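You operate a simulated robot arm through the tools that you are given. There is no shell and no other tool. Be economical: measure what you need, move in short steps, check, and stop when the job is done.

The job below is to be done with a simulated robot arm. You get a single attempt, and the scene is never put back.

## Task
Gauge the blue ring and send the kiln the note from the ring card.
Fine: lever stays at FIRING, press SEND once; slider drawn back, the ring stays in it.
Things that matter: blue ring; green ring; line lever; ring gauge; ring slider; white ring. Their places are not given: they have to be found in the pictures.

The check looks at the end state, three seconds after you hand in, the way a careful person would. Anything else that was tipped, shoved, dropped, spilled or broken makes it a failure.

## Robot
A 6-joint arm with a two-finger gripper, fixed in place. Base frame: the origin is at the foot of the arm, x ahead of it, y to its left, z up; the work surface is at about z = 0.74. Units: m, rad, N and s.
It reaches about 1.298 m from its shoulder. Its first joint turns from -2.601 to 2.601 rad. Payload 1.57 kg.
The tool frame sits at the grasp point between the pads (the TCP): z along the fingers, y along the line on which they close. The tips reach 0.021 m beyond it. The gripper opens to 0.07 m. The gripper's body begins 0.05 m behind the TCP.
Orientation is that of the tool frame in the base frame, as [roll, pitch, yaw] about the fixed x, y, z axes, in that order (R = Rz(yaw) Ry(pitch) Rx(roll)). With the fingers straight down and closing along the base's y, the tool's x points along the base's -x, its y along +y and its z along -z.

## Interface
- The arm moves only by the tool send_rows. Its argument "steps" is a list of rows, each a list of 7 numbers: the shift along the tool's x, y, z in m, then the turn, a rotation vector about the tool's x, y, z in rad, then the opening in per cent of the stroke, from 0 (shut) to 100 (fully open). In form: [[x, y, z, rx, ry, rz, fingers], ...]. A call has 1 to 20 rows; each row shifts and turns the commanded pose from where the row before left it, along the tool's axes as they then stand. A row lasts 0.2 s, in which the tool goes at most 0.05 m and 0.15 rad; a call with a longer step from one row to the next is refused whole, and so is a gripper value outside its range. Where a pose cannot be reached the arm comes as near as it can. A force on the tool above 90 N (or 10 N above the force at the start of the call, whichever is more), or a blocked arm, ends the call early, and 0.2 s more pass. The fingers move at their own pace and stop on an object; they squeeze with about 30 N. The grip force told is the motor's: it shows also when the fingers shut on nothing. Time passes only in rows, and 0.2 s behind the last, so rows that do not move let the fingers close. The reply holds the time, the measured pose of the TCP, the force on the tool along the base axes, the opening and the grip force, in the units named above and with some noise, with the torque about the TCP (base axes, N m) and any sound that the robot's microphone picked up.
- Cameras (640 x 400 px; columns grow to the right, rows downward): "scene" is fixed at [0.0506, 0.6499, 1.3121]; the picture's right is [0.27, -0.96, 0.00], its down [-0.64, -0.18, -0.74] and it looks along [0.72, 0.20, -0.67] (base axes); focal length 332 px, centre (320, 200). "wrist" rides on the gripper at [0.079, 0.004, -0.081] in the tool frame; the picture's right is [-0.05, 1.00, 0.00], its down [-0.67, -0.04, -0.74] and it looks along [-0.74, -0.04, 0.67] (tool axes); focal length 256 px, centre (320, 200).
- get_image(camera): a new picture of that camera. The clock stands still meanwhile.
- move_column(by): slides the trunk up (or, below 0, down) by that many m; the arm rides with it, the base frame stays. It gives what a move gives, with no picture.
- point_at(camera, pixels): there is no depth. For up to 12 entries [column, row, z] of the newest picture of that camera ("zoom" is the newest enlarged one), the place [x, y] in the base frame at which the ray of that pixel passes the height z, good to about 0.003 m. The clock stands still meanwhile.
- close_up(camera, box): a new picture of the part [left, top, right, bottom] of that camera's present view, enlarged. The clock stands still meanwhile.
- sign_off(): hands the job in; it is judged then, once.

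Keep the steps short. Do not move on a guess: measure, check each grasp and each placing, and mend mistakes. In all there are 80 turns and 38 pictures (those below and enlarged ones count). Leave the gripper open and the arm clear of the work at the hand-in unless told otherwise, and finish with a single line.

The tools are called after "Request:" as a command line: name --pt "numbers of a row" for each row, then --argument value for the rest, lists and objects as JSON in quotes. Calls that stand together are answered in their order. send_rows: Moves the arm, as the interface text tells. Its arguments: {"type":"object","properties":{"steps":{"type":"array"}},"required":["steps"]} The other tools are called the same way: move_column (by) slides the trunk up or down; get_image (camera) takes a picture; point_at (camera, pixels) gives the place at which the rays of pixels pass given heights; close_up (camera, box) takes an enlarged picture of a part of a camera's view; sign_off () hands the job in.

At the start:

```text
time_s: 0.0
tool_pos: [0.4279, 0.5638, 1.0507]
orientation: [-3.141, -0.001, -3.141]
ft_force: [-0.1, -0.4, 0.3]
ft_torque: [0.04, -0.01, -0.01]
grip_width: 0.0701
finger_force: 0.0
trunk travel left (down, up): [-0.732, 0.238]
```

scene: 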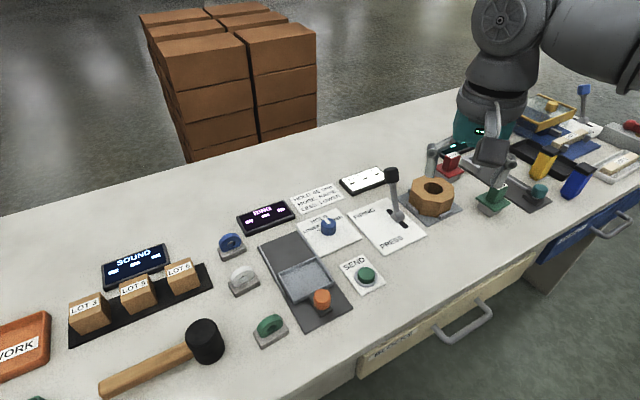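
wrist: 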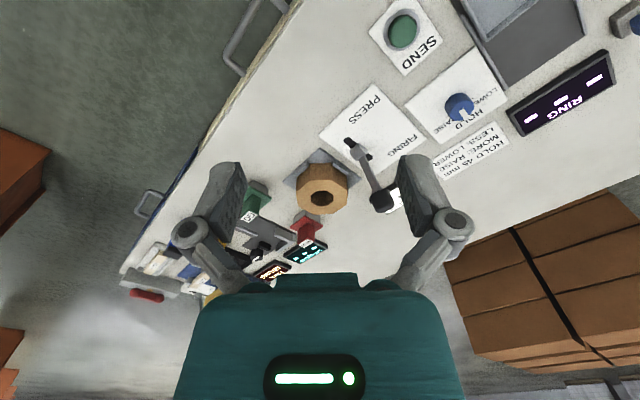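

I'll start by reading the labels: an enlarged view of the ring gauge area and of the cards.

Request:
close_up --camera "scene" --box '[210, 150, 450, 300]'

Request:
close_up --camera "scene" --box '[200, 220, 400, 345]'

```text
2.67 times, centred on (330, 225) of scene
```

zoom: 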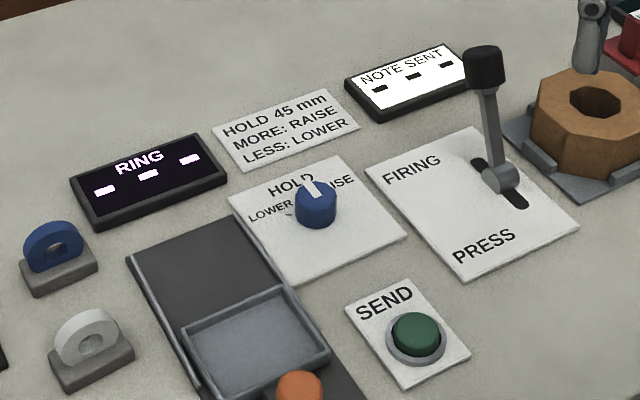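

```text
3.20 times, centred on (300, 282) of scene
```

zoom: 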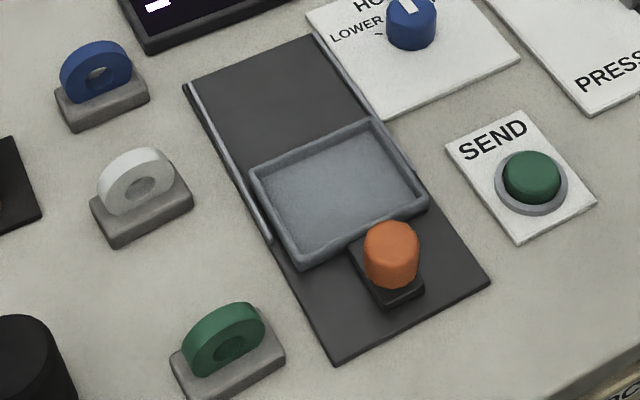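

Card: hold at 45 mm, more = RAISE, less = LOWER. The knob is the note selector. Next I locate the blue ring, its stand, the tray, the handle and the SEND button in the newest zoom.

Request:
point_at --camera "zoom" --pixels '[[72, 131, 0.74], [149, 98, 0.74], [57, 92, 0.755], [145, 68, 0.755], [98, 45, 0.79], [98, 75, 0.775], [62, 80, 0.775], [132, 70, 0.775]]'

Request:
point_at --camera "zoom" --pixels '[[184, 86, 0.745], [313, 37, 0.745], [335, 363, 0.745], [490, 284, 0.745], [250, 175, 0.76], [371, 121, 0.76], [297, 262, 0.76], [427, 207, 0.76], [392, 235, 0.79], [532, 170, 0.765], [411, 5, 0.77], [392, 275, 0.76]]'

Request:
close_up --camera "scene" --box '[205, 220, 285, 270]'

```text
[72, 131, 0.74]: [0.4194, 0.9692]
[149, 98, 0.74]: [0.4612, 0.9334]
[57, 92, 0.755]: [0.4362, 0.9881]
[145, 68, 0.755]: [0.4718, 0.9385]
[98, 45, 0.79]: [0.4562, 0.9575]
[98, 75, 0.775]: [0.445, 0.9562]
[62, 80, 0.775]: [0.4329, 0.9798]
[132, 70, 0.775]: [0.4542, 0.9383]
```

```text
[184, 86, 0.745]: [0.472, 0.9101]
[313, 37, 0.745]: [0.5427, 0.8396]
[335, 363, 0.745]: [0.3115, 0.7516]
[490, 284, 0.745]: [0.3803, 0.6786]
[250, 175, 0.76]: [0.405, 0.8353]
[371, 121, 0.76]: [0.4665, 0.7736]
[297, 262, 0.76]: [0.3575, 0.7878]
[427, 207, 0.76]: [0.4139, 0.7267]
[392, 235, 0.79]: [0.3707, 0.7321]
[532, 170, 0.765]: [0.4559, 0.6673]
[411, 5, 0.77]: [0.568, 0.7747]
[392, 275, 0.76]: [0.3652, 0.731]
```

```text
8.00 times, centred on (245, 245) of scene
```

zoom: 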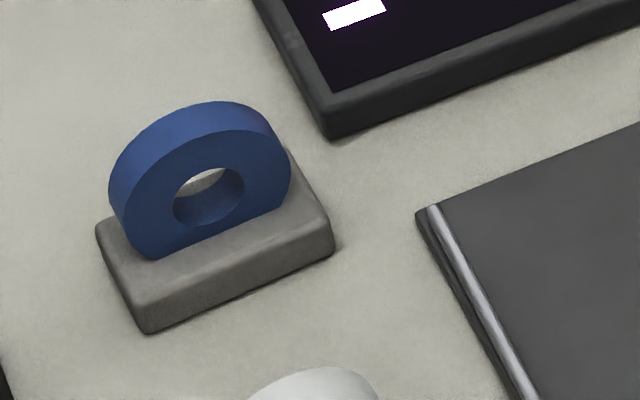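

The ring stands upright in a slot. I measure it better in this 8x view (newest zoom).

Request:
point_at --camera "zoom" --pixels '[[150, 333, 0.74], [334, 254, 0.74], [144, 300, 0.752], [330, 226, 0.752], [97, 228, 0.752], [208, 195, 0.765], [208, 195, 0.77], [155, 258, 0.752], [282, 208, 0.752], [292, 185, 0.77], [123, 215, 0.77], [247, 132, 0.79]]'

Request:
get_image --camera "wrist"

```text
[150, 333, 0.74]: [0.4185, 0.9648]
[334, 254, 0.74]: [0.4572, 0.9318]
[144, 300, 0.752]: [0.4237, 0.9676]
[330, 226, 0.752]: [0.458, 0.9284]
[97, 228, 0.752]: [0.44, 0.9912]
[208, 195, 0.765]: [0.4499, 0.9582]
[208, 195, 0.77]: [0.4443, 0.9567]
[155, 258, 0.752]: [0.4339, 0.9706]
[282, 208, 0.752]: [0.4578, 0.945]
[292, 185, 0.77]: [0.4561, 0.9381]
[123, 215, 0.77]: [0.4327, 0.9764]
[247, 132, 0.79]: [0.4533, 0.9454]
```

```text
32 pictures are left
```

wrist: 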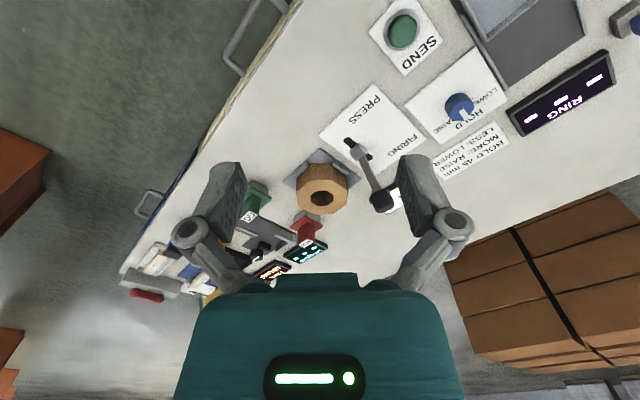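

I see everything is laid out at about 45°. The blue ring centre is near (0.450, 0.960). I move above it at height, yaw the tool 45°, and stop well above for a check.

Request:
send_rows --pt "-0.0022 0.0435 0 0 0 0 100" --pt "-0.0022 0.0435 0 0 0 0 100" --pt "-0.0022 0.0435 0 0 0 0 100" --pt "-0.0022 0.0435 0 0 0 0 100" --pt "-0.0022 0.0435 0 0 0 0 100" --pt "-0.0022 0.0435 0 0 0 0 100" --pt "-0.0022 0.0435 0 0 0 0 100" --pt "-0.0022 0.0435 0 0 0 0 100" --pt "-0.0022 0.0435 0 0 0 0 100" --pt "0 0 0 0 0 -0.131 100" --pt "0 0 0 0 0 -0.131 100" --pt "0 0 0 0 0 -0.131 100" --pt "0 0 0 0 0 -0.131 100" --pt "0 0 0 0 0 -0.131 100" --pt "0 0 0 0 0 -0.13 100" --pt "0 0 0.04 0 0 0 100" --pt "0 0 0.04 0 0 0 100" --pt "0 0 0.04 0 0 0 100" --pt "0 0 0.04 0 0 0 100" --pt "0 0 0 0 0 0 100"

Request:
get_image --camera "wrist"

Request:
get_image --camera "scene"

```text
time_s: 4.2
tool_pos: [0.4487, 0.9547, 1.0514]
orientation: [-3.141, 0.002, -2.358]
ft_force: [0.1, -0.5, 0.1]
ft_torque: [-0.04, 0.02, 0.01]
grip_width: 0.0698
finger_force: 0.0
out of reach, approached as far as the arm can: row 16, 17, 18, 19
trunk travel left (down, up): [-0.732, 0.238]
```

```text
31 pictures are left
```

wrist: 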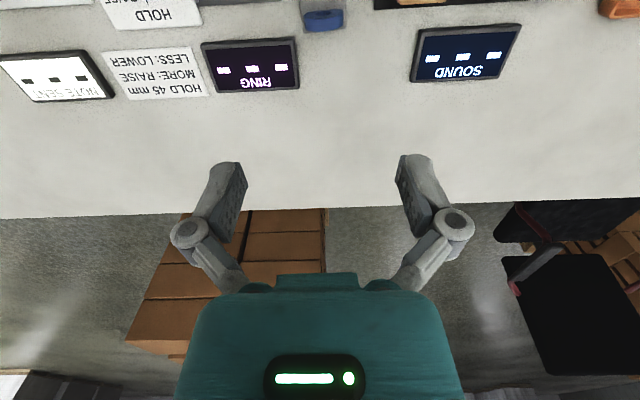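

```text
30 pictures are left
```

scene: 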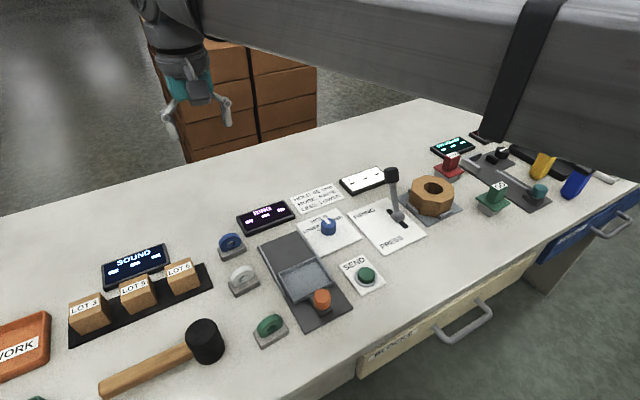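

The arm cannot go lower here (out of reach in rows 16-19), so I ride the trunk down 0.15 m; the tool goes to z≈0.90, clear of everything (ring tops ≈0.80).

Request:
move_column --by -0.15

Request:
get_image --camera "wrist"

Request:
get_image --camera "scene"

```text
time_s: 6.0
tool_pos: [0.4466, 0.955, 0.9006]
orientation: [3.139, 0.0, -2.355]
ft_force: [-0.1, -0.1, -1.1]
ft_torque: [-0.02, -0.01, -0.01]
grip_width: 0.07
finger_force: 0.0
trunk travel left (down, up): [-0.582, 0.388]
```

```text
29 pictures are left
```

wrist: 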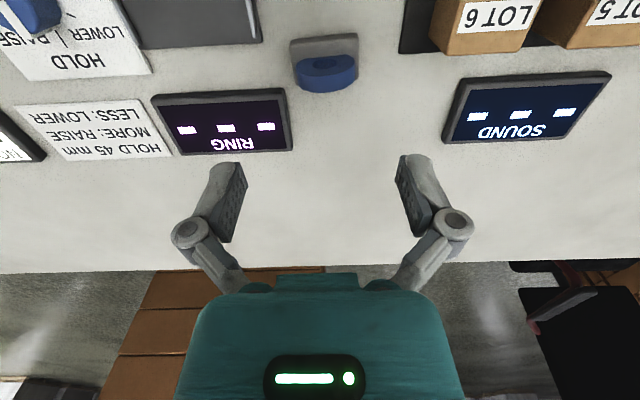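

```text
28 pictures are left
```

scene: 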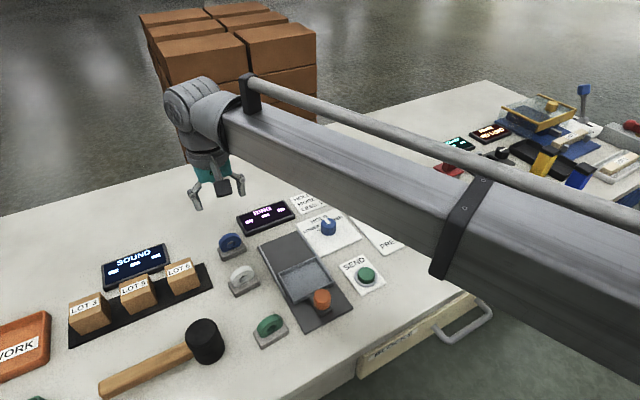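

Now I see the blue ring at wrist pixel (327, 75). I measure it from here; then I'll lift the tool in arm space and lower the trunk more so the arm has slack.

Request:
point_at --camera "wrist" --pixels '[[296, 66, 0.765], [358, 62, 0.765], [327, 57, 0.795], [297, 88, 0.75], [290, 40, 0.755], [357, 34, 0.755], [327, 78, 0.79], [322, 175, 0.76]]'

Request:
send_rows --pt "0 0 -0.04 0 0 0 100" --pt "0 0 -0.04 0 0 0 100" --pt "0 0 -0.04 0 0 0 100" --pt "0 0 -0.04 0 0 0 100" --pt "0 0 -0.04 0 0 0 100" --pt "0 0 0 0 0 0 100"

```text
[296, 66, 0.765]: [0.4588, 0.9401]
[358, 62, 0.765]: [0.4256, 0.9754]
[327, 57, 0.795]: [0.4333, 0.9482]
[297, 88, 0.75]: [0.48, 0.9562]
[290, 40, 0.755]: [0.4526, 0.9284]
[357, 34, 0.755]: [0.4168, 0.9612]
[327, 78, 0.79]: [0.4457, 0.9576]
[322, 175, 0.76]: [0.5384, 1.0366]
```

```text
time_s: 7.3
tool_pos: [0.4468, 0.9547, 0.9006]
orientation: [3.141, 0.0, -2.356]
ft_force: [-0.1, 0.4, 0.2]
ft_torque: [0.01, 0.02, 0.02]
grip_width: 0.0697
finger_force: 0.0
out of reach, approached as far as the arm can: row 1, 2, 3, 4, 5
trunk travel left (down, up): [-0.582, 0.388]
```

Neither up nor down is reachable at this extension, so the arm is likely stretched straight. I pull back slightly toward the base to see whether it regains freedom.

Request:
send_rows --pt "0.03 -0.015 0 0 0 0 100" --pt "0.03 -0.015 0 0 0 0 100" --pt "0.03 -0.015 0 0 0 0 100" --pt "0 0 0 0 0 0 100"

```text
time_s: 8.3
tool_pos: [0.4126, 0.8596, 0.9008]
orientation: [3.142, 0.0, -2.355]
ft_force: [1.2, -0.7, -0.1]
ft_torque: [0.0, 0.01, 0.0]
grip_width: 0.07
finger_force: 0.0
trunk travel left (down, up): [-0.582, 0.388]
```

That worked, and it shows refused rows don't accumulate. Now I test going up here.

Request:
send_rows --pt "0 0 -0.04 0 0 0 100" --pt "0 0 -0.04 0 0 0 100" --pt "0 0 -0.04 0 0 0 100" --pt "0 0 -0.04 0 0 0 100" --pt "0 0 0 0 0 0 100"

Request:
get_image --camera "scene"

```text
time_s: 9.6
tool_pos: [0.4132, 0.8581, 0.8998]
orientation: [-3.142, 0.0, -2.357]
ft_force: [-0.4, 0.0, 0.3]
ft_torque: [-0.01, -0.02, 0.0]
grip_width: 0.0699
finger_force: 0.1
out of reach, approached as far as the arm can: row 1, 2, 3, 4
trunk travel left (down, up): [-0.582, 0.388]
```

```text
27 pictures are left
```

scene: 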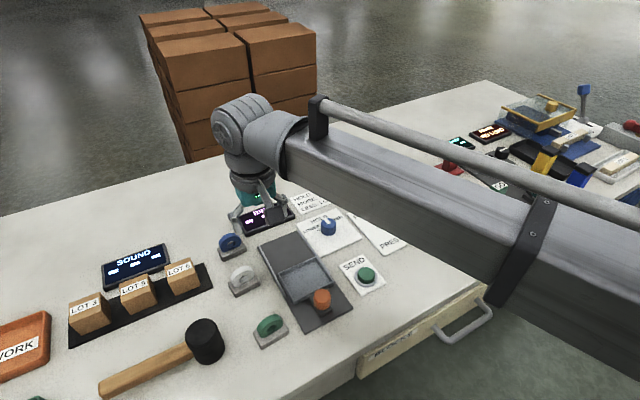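

It looks like the arm moves level only, with height coming from the trunk. I test whether a tilt about the tool's y is possible, since I'll want to lay the ring flat.

Request:
send_rows --pt "0 0 0 0 0.1 0 100" --pt "0 0 0 0 0.1 0 100" --pt "0 0 0 0 0.1 0 100" --pt "0 0 0 0 0 0 100"

```text
time_s: 10.6
tool_pos: [0.4134, 0.8598, 0.9073]
orientation: [3.141, -0.304, -2.356]
ft_force: [0.5, 0.9, -0.5]
ft_torque: [0.02, 0.0, 0.03]
grip_width: 0.0699
finger_force: 0.1
out of reach, approached as far as the arm can: row 2, 3
trunk travel left (down, up): [-0.582, 0.388]
```

Tilting works (the TCP rises by ~0.15·(1−cosθ), the trunk can compensate). I undo the tilt and go over the ring centre, estimated (0.451, 0.962), then lower the trunk part way.

Request:
send_rows --pt "0 0 0 0 -0.1 0 100" --pt "0 0 0 0 -0.1 0 100" --pt "0 0 0 0 -0.1 0 100" --pt "-0.033 0.0152 0 0 0 0 100" --pt "-0.033 0.0152 0 0 0 0 100" --pt "-0.033 0.0152 0 0 0 0 100" --pt "0 0 0 0 0 0 100"

Request:
move_column --by -0.06

Request:
get_image --camera "wrist"

Request:
close_up --camera "scene" --box '[170, 150, 330, 250]'

```text
time_s: 12.2
tool_pos: [0.4514, 0.9616, 0.9009]
orientation: [3.14, 0.0, -2.355]
ft_force: [0.3, -0.1, -1.0]
ft_torque: [0.01, 0.01, 0.04]
grip_width: 0.0701
finger_force: 0.0
out of reach, approached as far as the arm can: row 1, 3
trunk travel left (down, up): [-0.582, 0.388]
```

```text
time_s: 13.2
tool_pos: [0.4504, 0.9606, 0.8406]
orientation: [-3.141, -0.001, -2.357]
ft_force: [0.1, 0.7, 0.0]
ft_torque: [-0.02, -0.04, -0.01]
grip_width: 0.0698
finger_force: 0.1
trunk travel left (down, up): [-0.522, 0.448]
```

```text
26 pictures are left
```

wrist: 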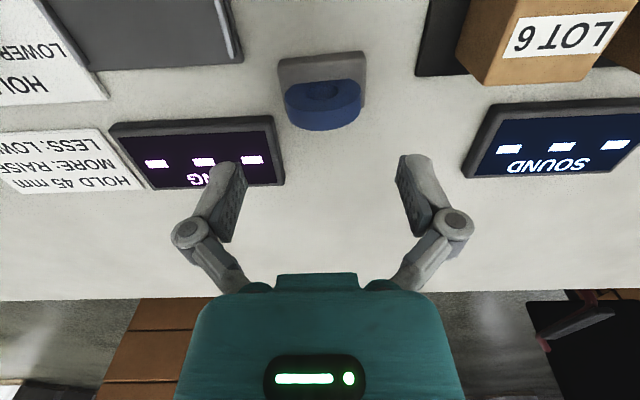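

```text
4.00 times, centred on (250, 200) of scene
```

zoom: 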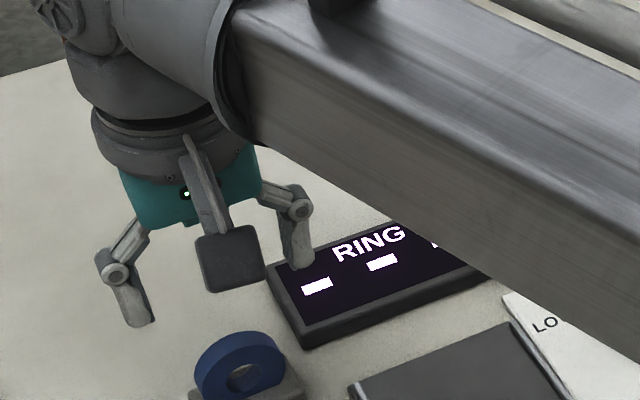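

I check the ring position and the display corner clearance from this closer wrist view.

Request:
point_at --camera "wrist" --pixels '[[285, 98, 0.768], [361, 94, 0.768], [323, 103, 0.791], [324, 129, 0.791], [272, 116, 0.755], [285, 183, 0.755], [285, 183, 0.74], [280, 92, 0.74], [278, 60, 0.755], [364, 52, 0.755]]'

Request:
close_up --camera "wrist" --box '[240, 30, 400, 130]'

```text
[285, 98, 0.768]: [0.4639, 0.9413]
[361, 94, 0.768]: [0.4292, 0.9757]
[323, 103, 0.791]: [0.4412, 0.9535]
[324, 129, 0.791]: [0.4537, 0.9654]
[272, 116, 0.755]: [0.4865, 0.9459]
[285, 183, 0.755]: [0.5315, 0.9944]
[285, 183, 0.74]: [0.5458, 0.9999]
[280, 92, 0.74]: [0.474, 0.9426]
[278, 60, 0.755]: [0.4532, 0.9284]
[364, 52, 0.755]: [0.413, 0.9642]
```

```text
4.00 times, centred on (320, 80) of wrist
```

zoom: 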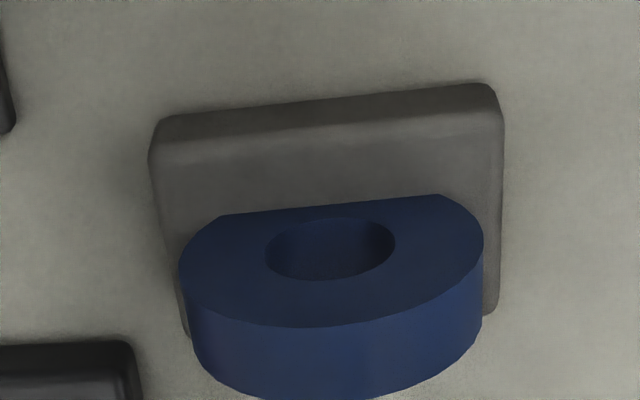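

Ring Ø≈49 mm, thickness ≈13 mm, centre (0.451, 0.963); the tool is within 2 mm. I trim position, narrow to 86 % (to clear the display corner), and lower to z≈0.778.

Request:
send_rows --pt "-0.002 0 0 0 0 -0.035 86" --pt "0 0 0 0 0 0 86"

Request:
move_column --by -0.062

Request:
get_image --camera "wrist"

```text
time_s: 13.8
tool_pos: [0.4522, 0.9619, 0.8409]
orientation: [3.141, 0.0, -2.323]
ft_force: [0.2, -0.6, -0.3]
ft_torque: [0.02, 0.0, -0.02]
grip_width: 0.0602
finger_force: 0.0
trunk travel left (down, up): [-0.522, 0.448]
```

```text
time_s: 14.8
tool_pos: [0.4526, 0.9622, 0.7776]
orientation: [-3.141, 0.0, -2.321]
ft_force: [0.3, 0.5, -0.2]
ft_torque: [0.0, -0.01, 0.03]
grip_width: 0.06
finger_force: 0.1
trunk travel left (down, up): [-0.46, 0.51]
```

```text
23 pictures are left
```

wrist: 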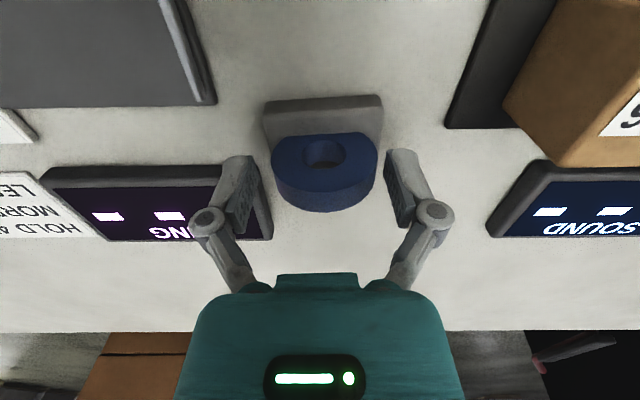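

The ring (321, 170) sits between the pads. I close and watch the width.

Request:
send_rows --pt "0 0 0 0 0 0 50" --pt "0 0 0 0 0 0 50" --pt "0 0 0 0 0 0 50" --pt "0 0 0 0 0 0 50"

Request:
get_image --camera "wrist"

```text
time_s: 15.8
tool_pos: [0.4509, 0.9609, 0.7788]
orientation: [-3.141, 0.0, -2.32]
ft_force: [-0.2, 0.5, 5.4]
ft_torque: [0.02, 0.03, 0.02]
grip_width: 0.0444
finger_force: 29.7
trunk travel left (down, up): [-0.46, 0.51]
```

```text
22 pictures are left
```

wrist: 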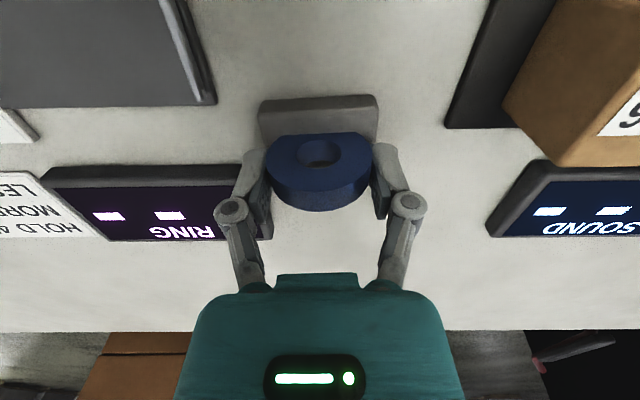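

Held: 44.4 mm width, 29.7 N. I lift 0.07 by the trunk and check the grasp.

Request:
move_column --by 0.07

Request:
get_image --camera "wrist"

```text
time_s: 16.9
tool_pos: [0.4523, 0.9615, 0.8475]
orientation: [-3.142, 0.0, -2.322]
ft_force: [0.0, 0.1, -0.3]
ft_torque: [-0.01, -0.03, 0.01]
grip_width: 0.0348
finger_force: 0.0
trunk travel left (down, up): [-0.53, 0.44]
```

```text
21 pictures are left
```

wrist: 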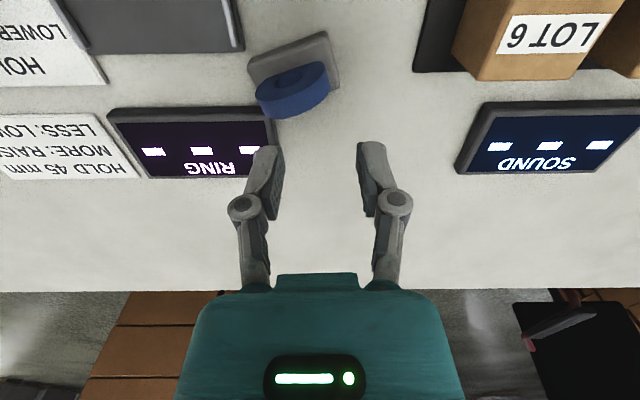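

The ring slipped out (I held it above its equator) and the stand turned a little. I'll grip across its flat thickness instead. First, measure the present pose.

Request:
close_up --camera "wrist" --box '[210, 20, 370, 120]'

Request:
close_up --camera "scene" --box '[195, 215, 291, 275]'

```text
4.00 times, centred on (290, 70) of wrist
```

zoom: 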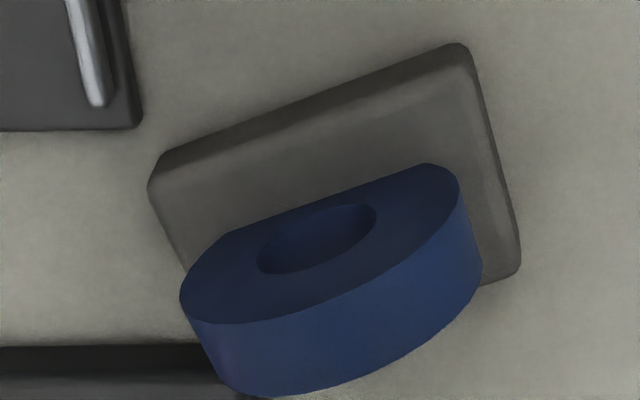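

```text
6.67 times, centred on (243, 245) of scene
```

zoom: 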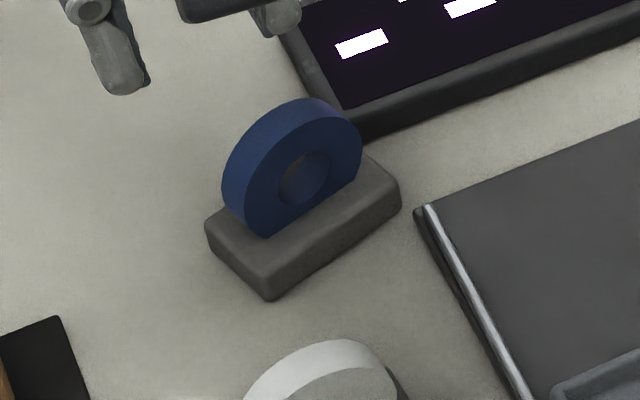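

Request:
point_at --camera "wrist" --pixels '[[251.25, 61.25, 0.755], [325, 33.75, 0.755], [267.5, 78, 0.755], [317, 61.25, 0.755], [255, 92.5, 0.768], [325, 67.5, 0.768], [296, 96, 0.792], [297.5, 116, 0.792], [340, 87, 0.755]]'

Request:
point_at --camera "zoom" --pixels '[[269, 300, 0.74], [400, 208, 0.74], [265, 270, 0.755], [400, 183, 0.755], [205, 225, 0.755], [262, 236, 0.755], [356, 172, 0.755], [305, 178, 0.768], [243, 195, 0.768], [362, 150, 0.768], [320, 118, 0.792], [300, 100, 0.792]]'

```text
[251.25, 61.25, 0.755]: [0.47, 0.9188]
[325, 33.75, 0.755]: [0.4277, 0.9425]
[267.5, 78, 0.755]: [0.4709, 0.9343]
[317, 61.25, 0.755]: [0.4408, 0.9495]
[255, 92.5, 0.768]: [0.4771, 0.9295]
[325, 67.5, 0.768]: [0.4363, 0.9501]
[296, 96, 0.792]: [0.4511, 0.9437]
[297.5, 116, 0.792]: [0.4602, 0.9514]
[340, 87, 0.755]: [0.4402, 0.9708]
```

```text
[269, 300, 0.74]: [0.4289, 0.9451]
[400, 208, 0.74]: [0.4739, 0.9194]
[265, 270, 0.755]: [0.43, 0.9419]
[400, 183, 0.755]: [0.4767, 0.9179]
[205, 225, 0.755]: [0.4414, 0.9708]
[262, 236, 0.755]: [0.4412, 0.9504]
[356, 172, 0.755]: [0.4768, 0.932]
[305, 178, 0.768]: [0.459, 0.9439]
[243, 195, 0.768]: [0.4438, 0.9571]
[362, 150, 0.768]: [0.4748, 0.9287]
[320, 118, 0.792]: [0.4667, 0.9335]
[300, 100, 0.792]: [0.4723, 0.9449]
```

Both views agree: ring centre (0.460, 0.945), axis at 61.5°, stand shifted ~2 cm (I'll set it back later). I shift over the ring, yaw so the fingers close along its axis, at the present safe height, opening 60 %.

Request:
send_rows --pt "0.0066 -0.0165 0 0 0 0 60" --pt "0 0 0 0 0 0.1464 60" --pt "0 0 0 0 0 0.1464 60" --pt "0 0 0 0 0 0.1464 60" --pt "0 0 0 0 0 0.1464 60" --pt "0 0 0 0 0 0.1464 60" --pt "0 0 0 0 0 0.1464 60" --pt "0 0 0 0 0 0.1464 60" --pt "0 0 0 0 0 0.1464 60" --pt "0 0 0 0 0 0.1464 60" --pt "0 0 0 0 0 0 60"

Request:
get_image --camera "wrist"

```text
time_s: 19.2
tool_pos: [0.4593, 0.9462, 0.8477]
orientation: [3.14, -0.002, 2.642]
ft_force: [0.2, -0.5, -0.3]
ft_torque: [-0.01, -0.04, 0.0]
grip_width: 0.042
finger_force: 0.0
trunk travel left (down, up): [-0.53, 0.44]
```

```text
18 pictures are left
```

wrist: 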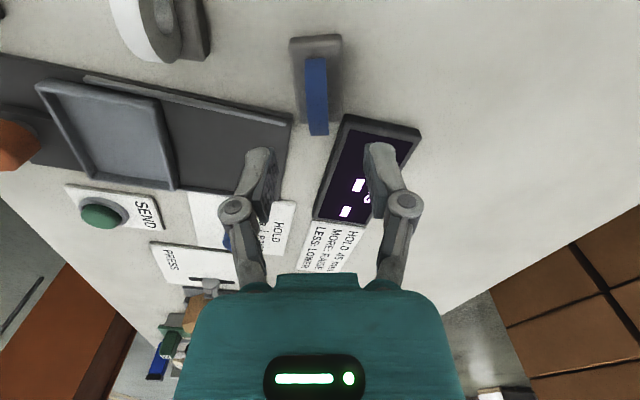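

The ring edge (317, 95) lies midway between the fingers. I lower to z≈0.780 and close.

Request:
move_column --by -0.067

Request:
send_rows --pt "0 0 0 0 0 0 5" --pt "0 0 0 0 0 0 5" --pt "0 0 0 0 0 0 5" --pt "0 0 0 0 0 0 5" --pt "0 0 0 0 0 0 5"

Request:
get_image --camera "wrist"

```text
time_s: 20.3
tool_pos: [0.46, 0.9458, 0.7811]
orientation: [-3.142, 0.002, 2.645]
ft_force: [0.3, 0.2, -0.4]
ft_torque: [-0.01, 0.01, 0.02]
grip_width: 0.0417
finger_force: 0.0
trunk travel left (down, up): [-0.463, 0.507]
```

```text
time_s: 21.5
tool_pos: [0.4596, 0.9464, 0.7826]
orientation: [3.141, -0.001, 2.643]
ft_force: [0.1, 0.1, 0.5]
ft_torque: [0.01, 0.05, -0.01]
grip_width: 0.0115
finger_force: 30.2
trunk travel left (down, up): [-0.463, 0.507]
```

```text
17 pictures are left
```

wrist: 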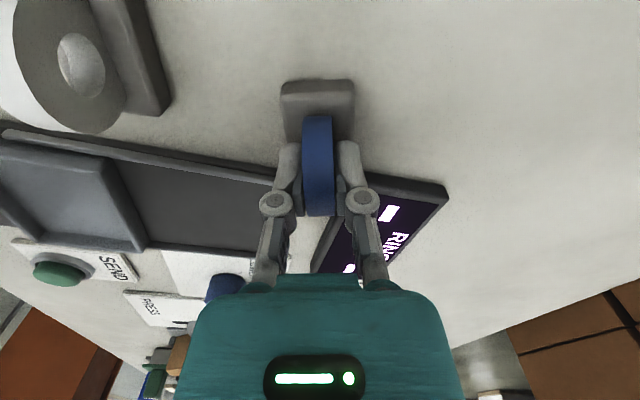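

Held across the thickness: 11.5 mm at 30 N. Lift 0.09 and check.

Request:
move_column --by 0.09

Request:
close_up --camera "scene" --box '[180, 190, 372, 310]'

```text
time_s: 22.8
tool_pos: [0.46, 0.9457, 0.8723]
orientation: [3.14, 0.0, 2.643]
ft_force: [0.1, -0.1, -0.4]
ft_torque: [0.01, 0.03, 0.0]
grip_width: 0.0108
finger_force: 30.1
trunk travel left (down, up): [-0.553, 0.417]
```

```text
3.33 times, centred on (276, 250) of scene
```

zoom: 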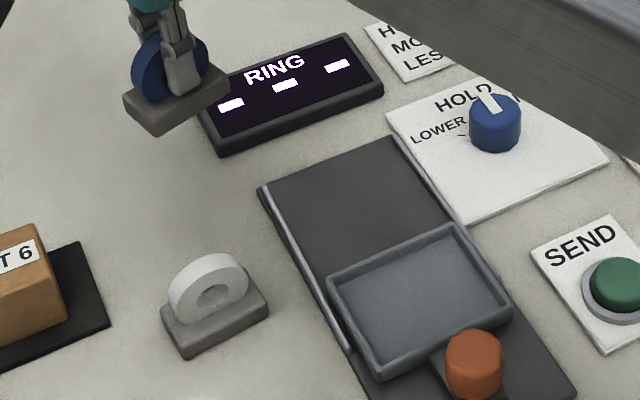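

The stand came up with the ring: ring and foot are one piece, so it is simply placed upright in the tray, and nothing was displaced. I carry it over the tray centre (0.411, 0.781), aligned to the tray (yaw 135°).

Request:
send_rows --pt "-0.0089 -0.0421 0 0 0 0 5" --pt "-0.0089 -0.0421 0 0 0 0 5" --pt "-0.0089 -0.0421 0 0 0 0 5" --pt "-0.0089 -0.0421 0 0 0 0 5" --pt "0 0 0 0 0 0.144 5" --pt "0 0 0 0 0 0.144 5" --pt "0 0 0 0 0 0 5"

Request:
move_column --by -0.045

Request:
get_image --camera "scene"

Request:
get_image --camera "wrist"

```text
time_s: 24.4
tool_pos: [0.4111, 0.7819, 0.8719]
orientation: [-3.141, -0.001, 2.351]
ft_force: [0.4, 0.6, -0.4]
ft_torque: [0.03, 0.01, -0.01]
grip_width: 0.011
finger_force: 30.0
trunk travel left (down, up): [-0.553, 0.417]
```

```text
time_s: 25.2
tool_pos: [0.411, 0.7827, 0.8266]
orientation: [3.141, 0.0, 2.355]
ft_force: [1.1, 0.1, -0.2]
ft_torque: [-0.02, 0.0, -0.01]
grip_width: 0.011
finger_force: 30.4
trunk travel left (down, up): [-0.508, 0.462]
```

```text
15 pictures are left
```

scene: 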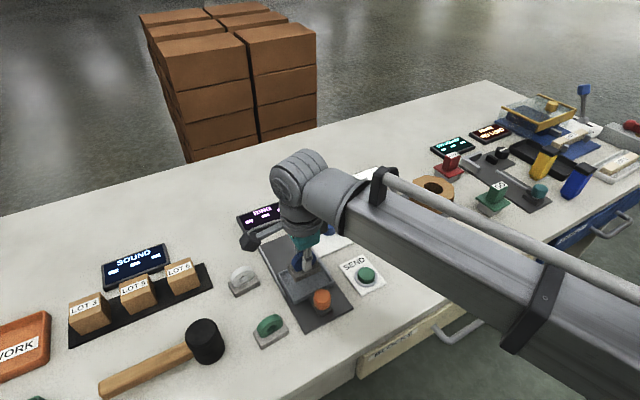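

```text
14 pictures are left
```

wrist: 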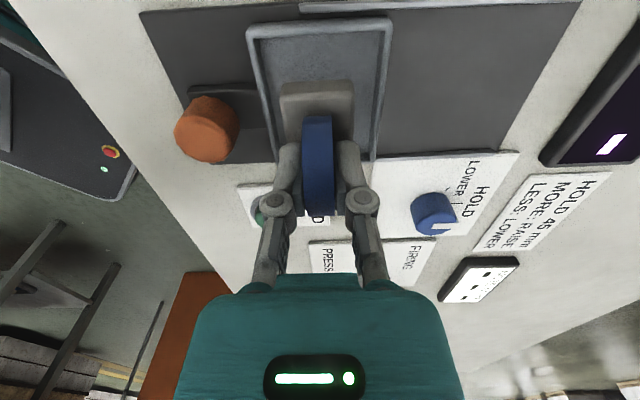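

The foot (280–355) is centred between tray walls (255–385). I lower in small trunk steps, watching force.

Request:
move_column --by -0.03

Request:
move_column --by -0.004

```text
time_s: 26.0
tool_pos: [0.4108, 0.7815, 0.7964]
orientation: [3.141, -0.001, 2.357]
ft_force: [-0.8, 0.0, -0.9]
ft_torque: [-0.03, -0.02, 0.0]
grip_width: 0.0109
finger_force: 30.4
trunk travel left (down, up): [-0.478, 0.492]
```

```text
time_s: 26.5
tool_pos: [0.4104, 0.7823, 0.7927]
orientation: [-3.14, 0.001, 2.357]
ft_force: [0.3, -1.0, 1.0]
ft_torque: [0.03, -0.05, -0.02]
grip_width: 0.0113
finger_force: 29.9
trunk travel left (down, up): [-0.474, 0.496]
```

No contact yet (foot bottom ≈ 0.750). Two more millimetre steps.

Request:
move_column --by -0.002

Request:
move_column --by -0.002

Request:
close_up --camera "wrist" --box '[180, 0, 460, 175]'

```text
time_s: 27.0
tool_pos: [0.4107, 0.781, 0.7918]
orientation: [3.14, 0.0, 2.356]
ft_force: [2.7, 4.1, 23.3]
ft_torque: [0.08, -0.1, 0.0]
grip_width: 0.011
finger_force: 30.1
trunk travel left (down, up): [-0.472, 0.498]
```

```text
time_s: 27.6
tool_pos: [0.4115, 0.7806, 0.7896]
orientation: [3.141, 0.0, 2.355]
ft_force: [2.0, 3.7, 20.2]
ft_torque: [0.1, -0.05, -0.01]
grip_width: 0.0109
finger_force: 30.2
trunk travel left (down, up): [-0.47, 0.5]
```

```text
2.29 times, centred on (320, 88) of wrist
```

zoom: 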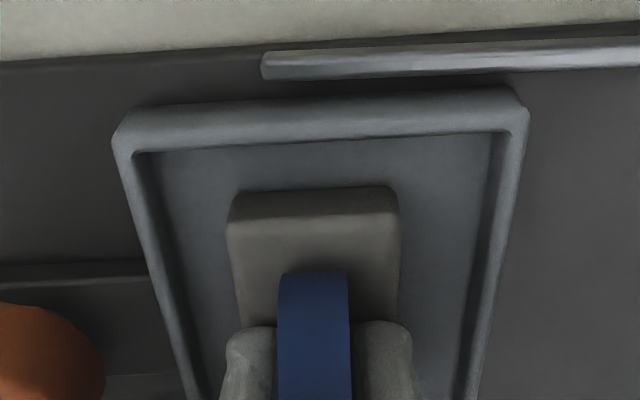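

Contact (≈20 N) with the foot well inside the tray. I open (to 50 %) and rise.

Request:
send_rows --pt "0 0 0 0 0 0 25" --pt "0 0 0 0 0 0 50" --pt "0 0 0 0 0 0 50" --pt "0 0 0 0 0 0 50"

Request:
move_column --by 0.09

Request:
get_image --camera "wrist"

```text
time_s: 28.6
tool_pos: [0.4121, 0.7813, 0.788]
orientation: [3.141, 0.0, 2.357]
ft_force: [0.1, -1.0, -0.4]
ft_torque: [0.02, 0.0, 0.0]
grip_width: 0.0349
finger_force: 0.0
trunk travel left (down, up): [-0.47, 0.5]
```

```text
time_s: 29.8
tool_pos: [0.4117, 0.7816, 0.8785]
orientation: [3.141, 0.0, 2.357]
ft_force: [-0.4, -0.5, 0.7]
ft_torque: [0.02, 0.0, 0.01]
grip_width: 0.035
finger_force: 0.0
trunk travel left (down, up): [-0.56, 0.41]
```

```text
12 pictures are left
```

wrist: 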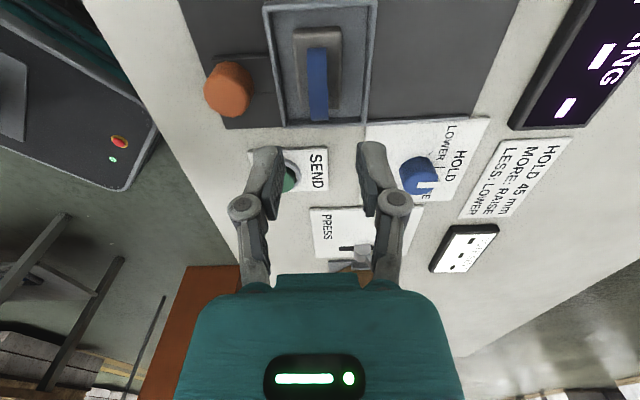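

The ring stands in the tray. Next I measure the orange handle, SEND and the note knob from this view.

Request:
point_at --camera "wrist" --pixels '[[231, 90, 0.785], [231, 90, 0.79], [205, 90, 0.78], [255, 90, 0.78], [230, 113, 0.79], [230, 63, 0.775]]'

Request:
close_up --camera "scene" --box '[240, 230, 400, 330]'

```text
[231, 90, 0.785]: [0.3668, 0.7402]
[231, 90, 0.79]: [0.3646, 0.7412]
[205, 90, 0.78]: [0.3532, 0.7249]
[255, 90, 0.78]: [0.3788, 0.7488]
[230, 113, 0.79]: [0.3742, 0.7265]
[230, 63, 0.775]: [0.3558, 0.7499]
```

```text
4.00 times, centred on (320, 280) of scene
```

zoom: 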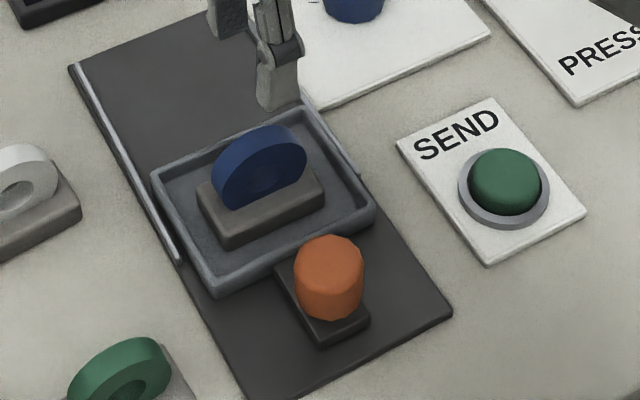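

Request:
point_at --camera "zoom" --pixels '[[330, 256, 0.785], [330, 256, 0.79], [330, 256, 0.795], [328, 300, 0.755], [328, 300, 0.76], [295, 275, 0.775], [364, 275, 0.775], [506, 178, 0.76], [506, 178, 0.77]]'

```text
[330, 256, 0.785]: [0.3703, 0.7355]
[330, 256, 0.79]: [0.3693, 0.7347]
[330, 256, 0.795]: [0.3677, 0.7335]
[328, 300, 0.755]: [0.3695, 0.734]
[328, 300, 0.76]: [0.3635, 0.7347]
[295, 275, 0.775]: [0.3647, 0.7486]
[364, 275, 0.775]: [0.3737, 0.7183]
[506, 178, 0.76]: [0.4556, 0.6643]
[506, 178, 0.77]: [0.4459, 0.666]
```

Handle: centre ≈ (0.367, 0.737), Ø≈30 mm, top ≈0.79. I move 63 mm along the track above it, then lower to z≈0.788.

Request:
send_rows --pt "0 -0.0316 0 0 0 0 70" --pt "0 -0.0316 0 0 0 0 70" --pt "0 0 0 0 0 0 70"

Request:
move_column --by -0.06

Request:
get_image --camera "wrist"

```text
time_s: 30.6
tool_pos: [0.3673, 0.7375, 0.8787]
orientation: [3.141, -0.002, 2.357]
ft_force: [-0.1, -0.3, -0.2]
ft_torque: [0.05, 0.0, -0.02]
grip_width: 0.0489
finger_force: 0.1
trunk travel left (down, up): [-0.56, 0.41]
```

```text
time_s: 31.6
tool_pos: [0.3673, 0.7379, 0.8191]
orientation: [-3.141, -0.001, 2.358]
ft_force: [0.3, -0.3, -0.4]
ft_torque: [-0.01, 0.0, 0.01]
grip_width: 0.0491
finger_force: 0.1
trunk travel left (down, up): [-0.5, 0.47]
```

```text
10 pictures are left
```

wrist: 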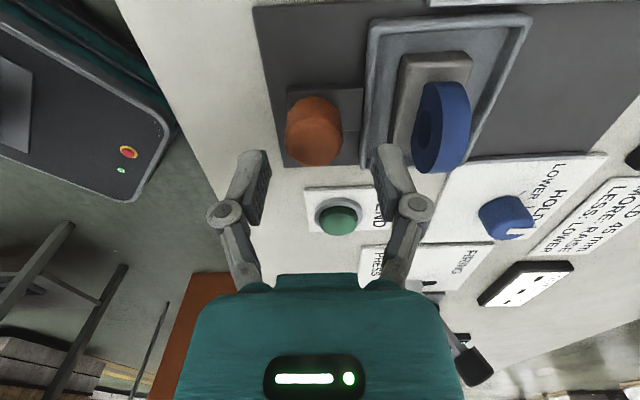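

The handle (315, 130) is between the fingers (265–380). Lower 31 mm and grip it.

Request:
move_column --by -0.031

Request:
send_rows --pt "0 0 0 0 0 0 30" --pt "0 0 0 0 0 0 30" --pt "0 0 0 0 0 0 30" --pt "0 0 0 0 0 0 30"

```text
time_s: 32.4
tool_pos: [0.3674, 0.7371, 0.7874]
orientation: [3.141, 0.0, 2.357]
ft_force: [-0.2, -0.2, 0.2]
ft_torque: [0.01, -0.01, -0.03]
grip_width: 0.0492
finger_force: 0.0
trunk travel left (down, up): [-0.469, 0.501]
```

```text
time_s: 33.4
tool_pos: [0.3683, 0.7365, 0.7872]
orientation: [-3.142, 0.001, 2.357]
ft_force: [-0.3, 0.7, 5.5]
ft_torque: [-0.07, -0.02, 0.03]
grip_width: 0.0313
finger_force: 32.1
trunk travel left (down, up): [-0.469, 0.501]
```

Gripped (31.3 mm, 32 N). I push the slider in gently along the track.

Request:
send_rows --pt "0 0.005 0 0 0 0 30" --pt "0 0.008 0 0 0 0 30" --pt "0 0.008 0 0 0 0 30" --pt "0 0.008 0 0 0 0 30" --pt "0 0.008 0 0 0 0 30" --pt "0 0.008 0 0 0 0 30" --pt "0 0.008 0 0 0 0 30" --pt "0 0.005 0 0 0 0 30" --pt "0 0 0 0 0 0 30"

Request:
close_up --camera "scene" --box '[210, 190, 370, 290]'

```text
time_s: 34.7
tool_pos: [0.3834, 0.7544, 0.7913]
orientation: [-3.105, 0.001, 2.362]
ft_force: [-30.8, -28.2, 4.2]
ft_torque: [0.15, 0.72, -0.15]
grip_width: 0.0491
finger_force: 21.0
trunk travel left (down, up): [-0.469, 0.501]
stopped in row 6: the force on the tool passed its limit at 133 N (the readings are from after the stop); the commanded pose is now the measured one
```

```text
4.00 times, centred on (290, 240) of scene
```

zoom: 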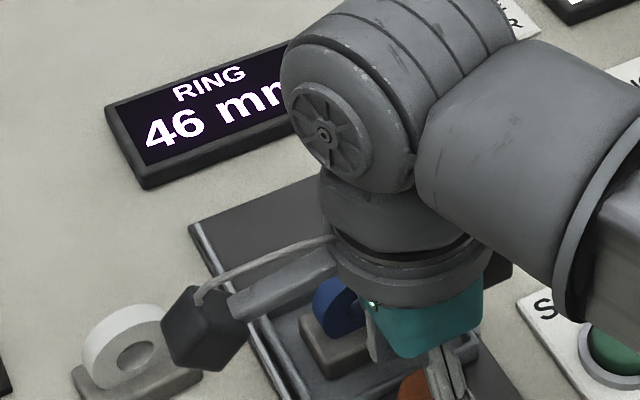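

The slider hit its stop and the display reads "46 mm" → more than 45 → RAISE. The fingers were pried a bit; I relax, regrip and draw back gently.

Request:
send_rows --pt "0 -0.004 0 0 0 0 30" --pt "0 0 0 0 0 0 30" --pt "0 0 0 0 0 0 30"

Request:
get_image --camera "wrist"

```text
time_s: 35.5
tool_pos: [0.3845, 0.7549, 0.7902]
orientation: [-3.11, 0.004, 2.36]
ft_force: [-31.2, -21.1, 13.3]
ft_torque: [-0.42, 0.43, -0.29]
grip_width: 0.0502
finger_force: 22.7
trunk travel left (down, up): [-0.469, 0.501]
```

```text
8 pictures are left
```

wrist: 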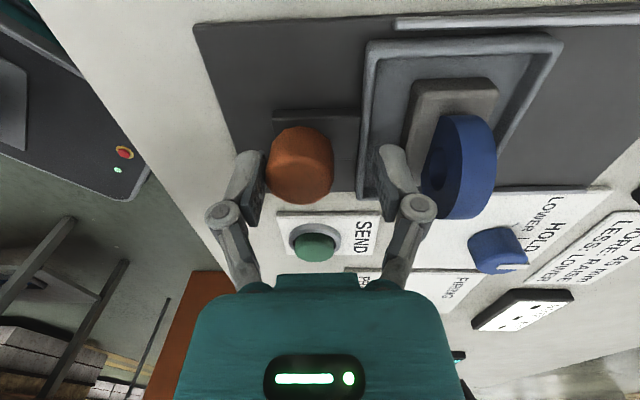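

The left finger presses the handle; I move back in small steps so it regrips, then pull the slider back to its start.

Request:
send_rows --pt "0 -0.004 0 0 0 0 30" --pt "0 -0.004 0 0 0 0 30" --pt "0 -0.004 0 0 0 0 30" --pt "0 0 0 0 0 0 30" --pt "0 0 0 0 0 0 30"

```text
time_s: 36.7
tool_pos: [0.3781, 0.7468, 0.7893]
orientation: [-3.114, 0.005, 2.358]
ft_force: [-10.0, -13.7, 5.9]
ft_torque: [-0.24, 0.17, 0.08]
grip_width: 0.0331
finger_force: 9.2
trunk travel left (down, up): [-0.469, 0.501]
```

Regripped (33 mm). I draw the slider back to its starting place.

Request:
send_rows --pt "0 -0.004 0 0 0 0 30" --pt "0 -0.004 0 0 0 0 30" --pt "0 -0.004 0 0 0 0 30" --pt "0 -0.003 0 0 0 0 30" --pt "0 0 0 0 0 0 30"

Request:
close_up --camera "scene" --box '[210, 190, 402, 310]'

```text
time_s: 37.9
tool_pos: [0.3681, 0.7368, 0.7871]
orientation: [-3.114, 0.003, 2.358]
ft_force: [3.9, -2.9, 11.5]
ft_torque: [0.03, -0.54, -0.03]
grip_width: 0.0314
finger_force: 32.1
trunk travel left (down, up): [-0.469, 0.501]
```

```text
3.33 times, centred on (306, 250) of scene
```

zoom: 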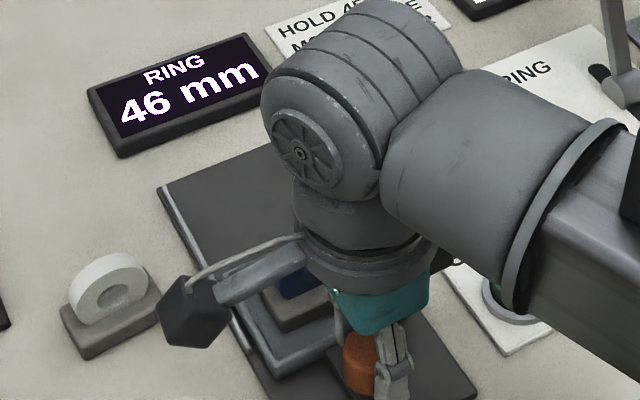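

Slider back, ring upright, reading held at 46 mm. I release the handle and rise; then look at the note knob.

Request:
send_rows --pt "0 0 0 0 0 0 60" --pt "0 0 0 0 0 0 65" --pt "0 0 0 0 0 0 65"

Request:
move_column --by 0.11

Request:
send_rows --pt "0 0 0 -0.0276 0 0 65" --pt "0 0 0 0 0 0 65"

Request:
close_up --camera "scene" --box '[240, 190, 432, 310]'

```text
time_s: 38.7
tool_pos: [0.3685, 0.738, 0.7872]
orientation: [-3.113, 0.004, 2.358]
ft_force: [0.8, 0.3, -0.5]
ft_torque: [0.0, 0.01, 0.01]
grip_width: 0.0455
finger_force: 0.0
trunk travel left (down, up): [-0.469, 0.501]
```

```text
time_s: 40.1
tool_pos: [0.3697, 0.7381, 0.8976]
orientation: [-3.114, 0.004, 2.36]
ft_force: [0.5, -0.2, -0.4]
ft_torque: [0.02, -0.01, -0.01]
grip_width: 0.0453
finger_force: 0.0
trunk travel left (down, up): [-0.579, 0.391]
```

```text
time_s: 40.7
tool_pos: [0.3688, 0.7386, 0.8976]
orientation: [-3.138, 0.003, 2.357]
ft_force: [0.9, 0.3, 0.3]
ft_torque: [-0.03, 0.03, -0.02]
grip_width: 0.0453
finger_force: 0.1
trunk travel left (down, up): [-0.579, 0.391]
```

```text
3.33 times, centred on (336, 250) of scene
```

zoom: 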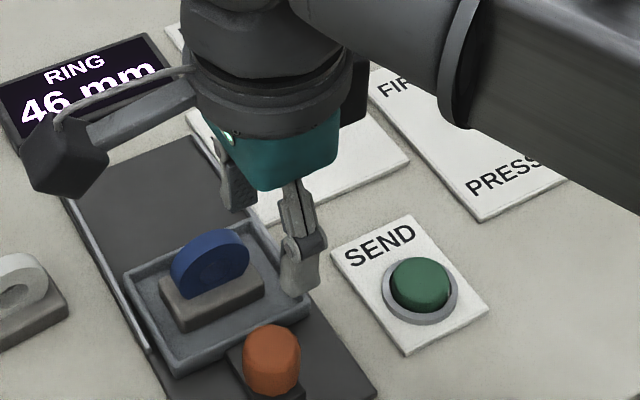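

Everything stands well. I compute the selector knob's place and label directions from the fixed scene camera's pixels.

Request:
point_at --camera "scene" --pixels '[[328.6, 223.5, 0.765], [328.6, 223.5, 0.77], [328, 230.5, 0.745], [318.7, 219.7, 0.742], [310.5, 229.5, 0.742], [337.5, 218.2, 0.742], [318.7, 230.2, 0.742], [324, 218.3, 0.77], [295.9, 225.7, 0.742], [336.7, 208.5, 0.742], [362.6, 239.2, 0.742], [319.5, 256.9, 0.742]]'

```text
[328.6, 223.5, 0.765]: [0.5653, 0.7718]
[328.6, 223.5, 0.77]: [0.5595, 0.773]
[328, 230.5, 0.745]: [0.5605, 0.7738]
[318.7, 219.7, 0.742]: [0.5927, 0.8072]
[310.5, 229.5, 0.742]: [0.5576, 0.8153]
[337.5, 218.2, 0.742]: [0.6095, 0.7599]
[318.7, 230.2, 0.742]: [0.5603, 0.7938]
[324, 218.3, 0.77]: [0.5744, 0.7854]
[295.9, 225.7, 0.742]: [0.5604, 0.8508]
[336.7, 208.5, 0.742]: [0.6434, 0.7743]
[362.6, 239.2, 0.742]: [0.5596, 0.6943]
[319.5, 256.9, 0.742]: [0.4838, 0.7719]
```

Knob centre ≈ (0.5615, 0.773), pointer at HOLD (45°); LOWER at ~94°, so RAISE at ~−3°: a clockwise turn of ~48°. I move above the knob at safe height and look.

Request:
send_rows --pt "-0.0224 0.0321 0 0 0 0 85" --pt "-0.0224 0.0321 0 0 0 0 85" --pt "-0.0224 0.0321 0 0 0 0 85" --pt "-0.0224 0.0321 0 0 0 0 85" --pt "-0.0224 0.0321 0 0 0 0 85" --pt "0 0 0 0 0 0 85"

Request:
move_column --by -0.06

Request:
get_image --camera "wrist"

```text
time_s: 42.1
tool_pos: [0.5621, 0.7743, 0.8967]
orientation: [-3.14, 0.004, 2.36]
ft_force: [-0.6, 0.5, 0.1]
ft_torque: [-0.02, -0.01, 0.0]
grip_width: 0.0595
finger_force: 0.0
trunk travel left (down, up): [-0.579, 0.391]
```

```text
time_s: 43.1
tool_pos: [0.5607, 0.7724, 0.8368]
orientation: [-3.139, 0.002, 2.358]
ft_force: [0.5, -0.1, 0.4]
ft_torque: [0.02, -0.02, 0.0]
grip_width: 0.0597
finger_force: 0.2
trunk travel left (down, up): [-0.519, 0.451]
```

```text
5 pictures are left
```

wrist: 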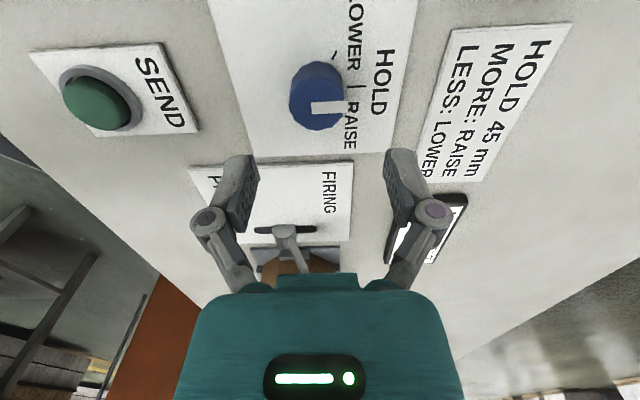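

I measure the tick marks and the knob here (LOWER tick at (334,55), HOLD tick (352,85), pointer tip (342,108)).

Request:
point_at --camera "wrist" --pixels '[[334, 55, 0.742], [352, 83, 0.742], [316, 104, 0.765], [342, 107, 0.765], [316, 104, 0.77], [350, 125, 0.742], [355, 25, 0.742], [292, 95, 0.755], [343, 90, 0.755]]'

```text
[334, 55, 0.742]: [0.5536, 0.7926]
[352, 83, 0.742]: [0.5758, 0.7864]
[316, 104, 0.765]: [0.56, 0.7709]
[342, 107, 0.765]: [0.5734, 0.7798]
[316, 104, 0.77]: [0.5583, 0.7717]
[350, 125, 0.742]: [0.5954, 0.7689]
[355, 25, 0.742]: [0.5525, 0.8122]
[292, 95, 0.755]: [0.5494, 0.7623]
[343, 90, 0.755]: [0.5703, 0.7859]
```

The spacing looks like ~50–55°. I lower to z≈0.772 and grip the knob.

Request:
move_column --by -0.064

Request:
send_rows --pt "0 0 0 0 0 0 35" --pt "0 0 0 0 0 0 35" --pt "0 0 0 0 0 0 35" --pt "0 0 0 0 0 0 35"

```text
time_s: 44.2
tool_pos: [0.5611, 0.7718, 0.7736]
orientation: [-3.141, 0.004, 2.361]
ft_force: [-0.2, 0.4, -0.8]
ft_torque: [-0.01, 0.03, 0.01]
grip_width: 0.0594
finger_force: 0.0
trunk travel left (down, up): [-0.455, 0.515]
```

```text
time_s: 45.2
tool_pos: [0.5591, 0.7718, 0.775]
orientation: [-3.139, 0.003, 2.358]
ft_force: [-10.8, -13.3, -3.0]
ft_torque: [-0.23, 0.29, 0.04]
grip_width: 0.0358
finger_force: 32.1
trunk travel left (down, up): [-0.455, 0.515]
```

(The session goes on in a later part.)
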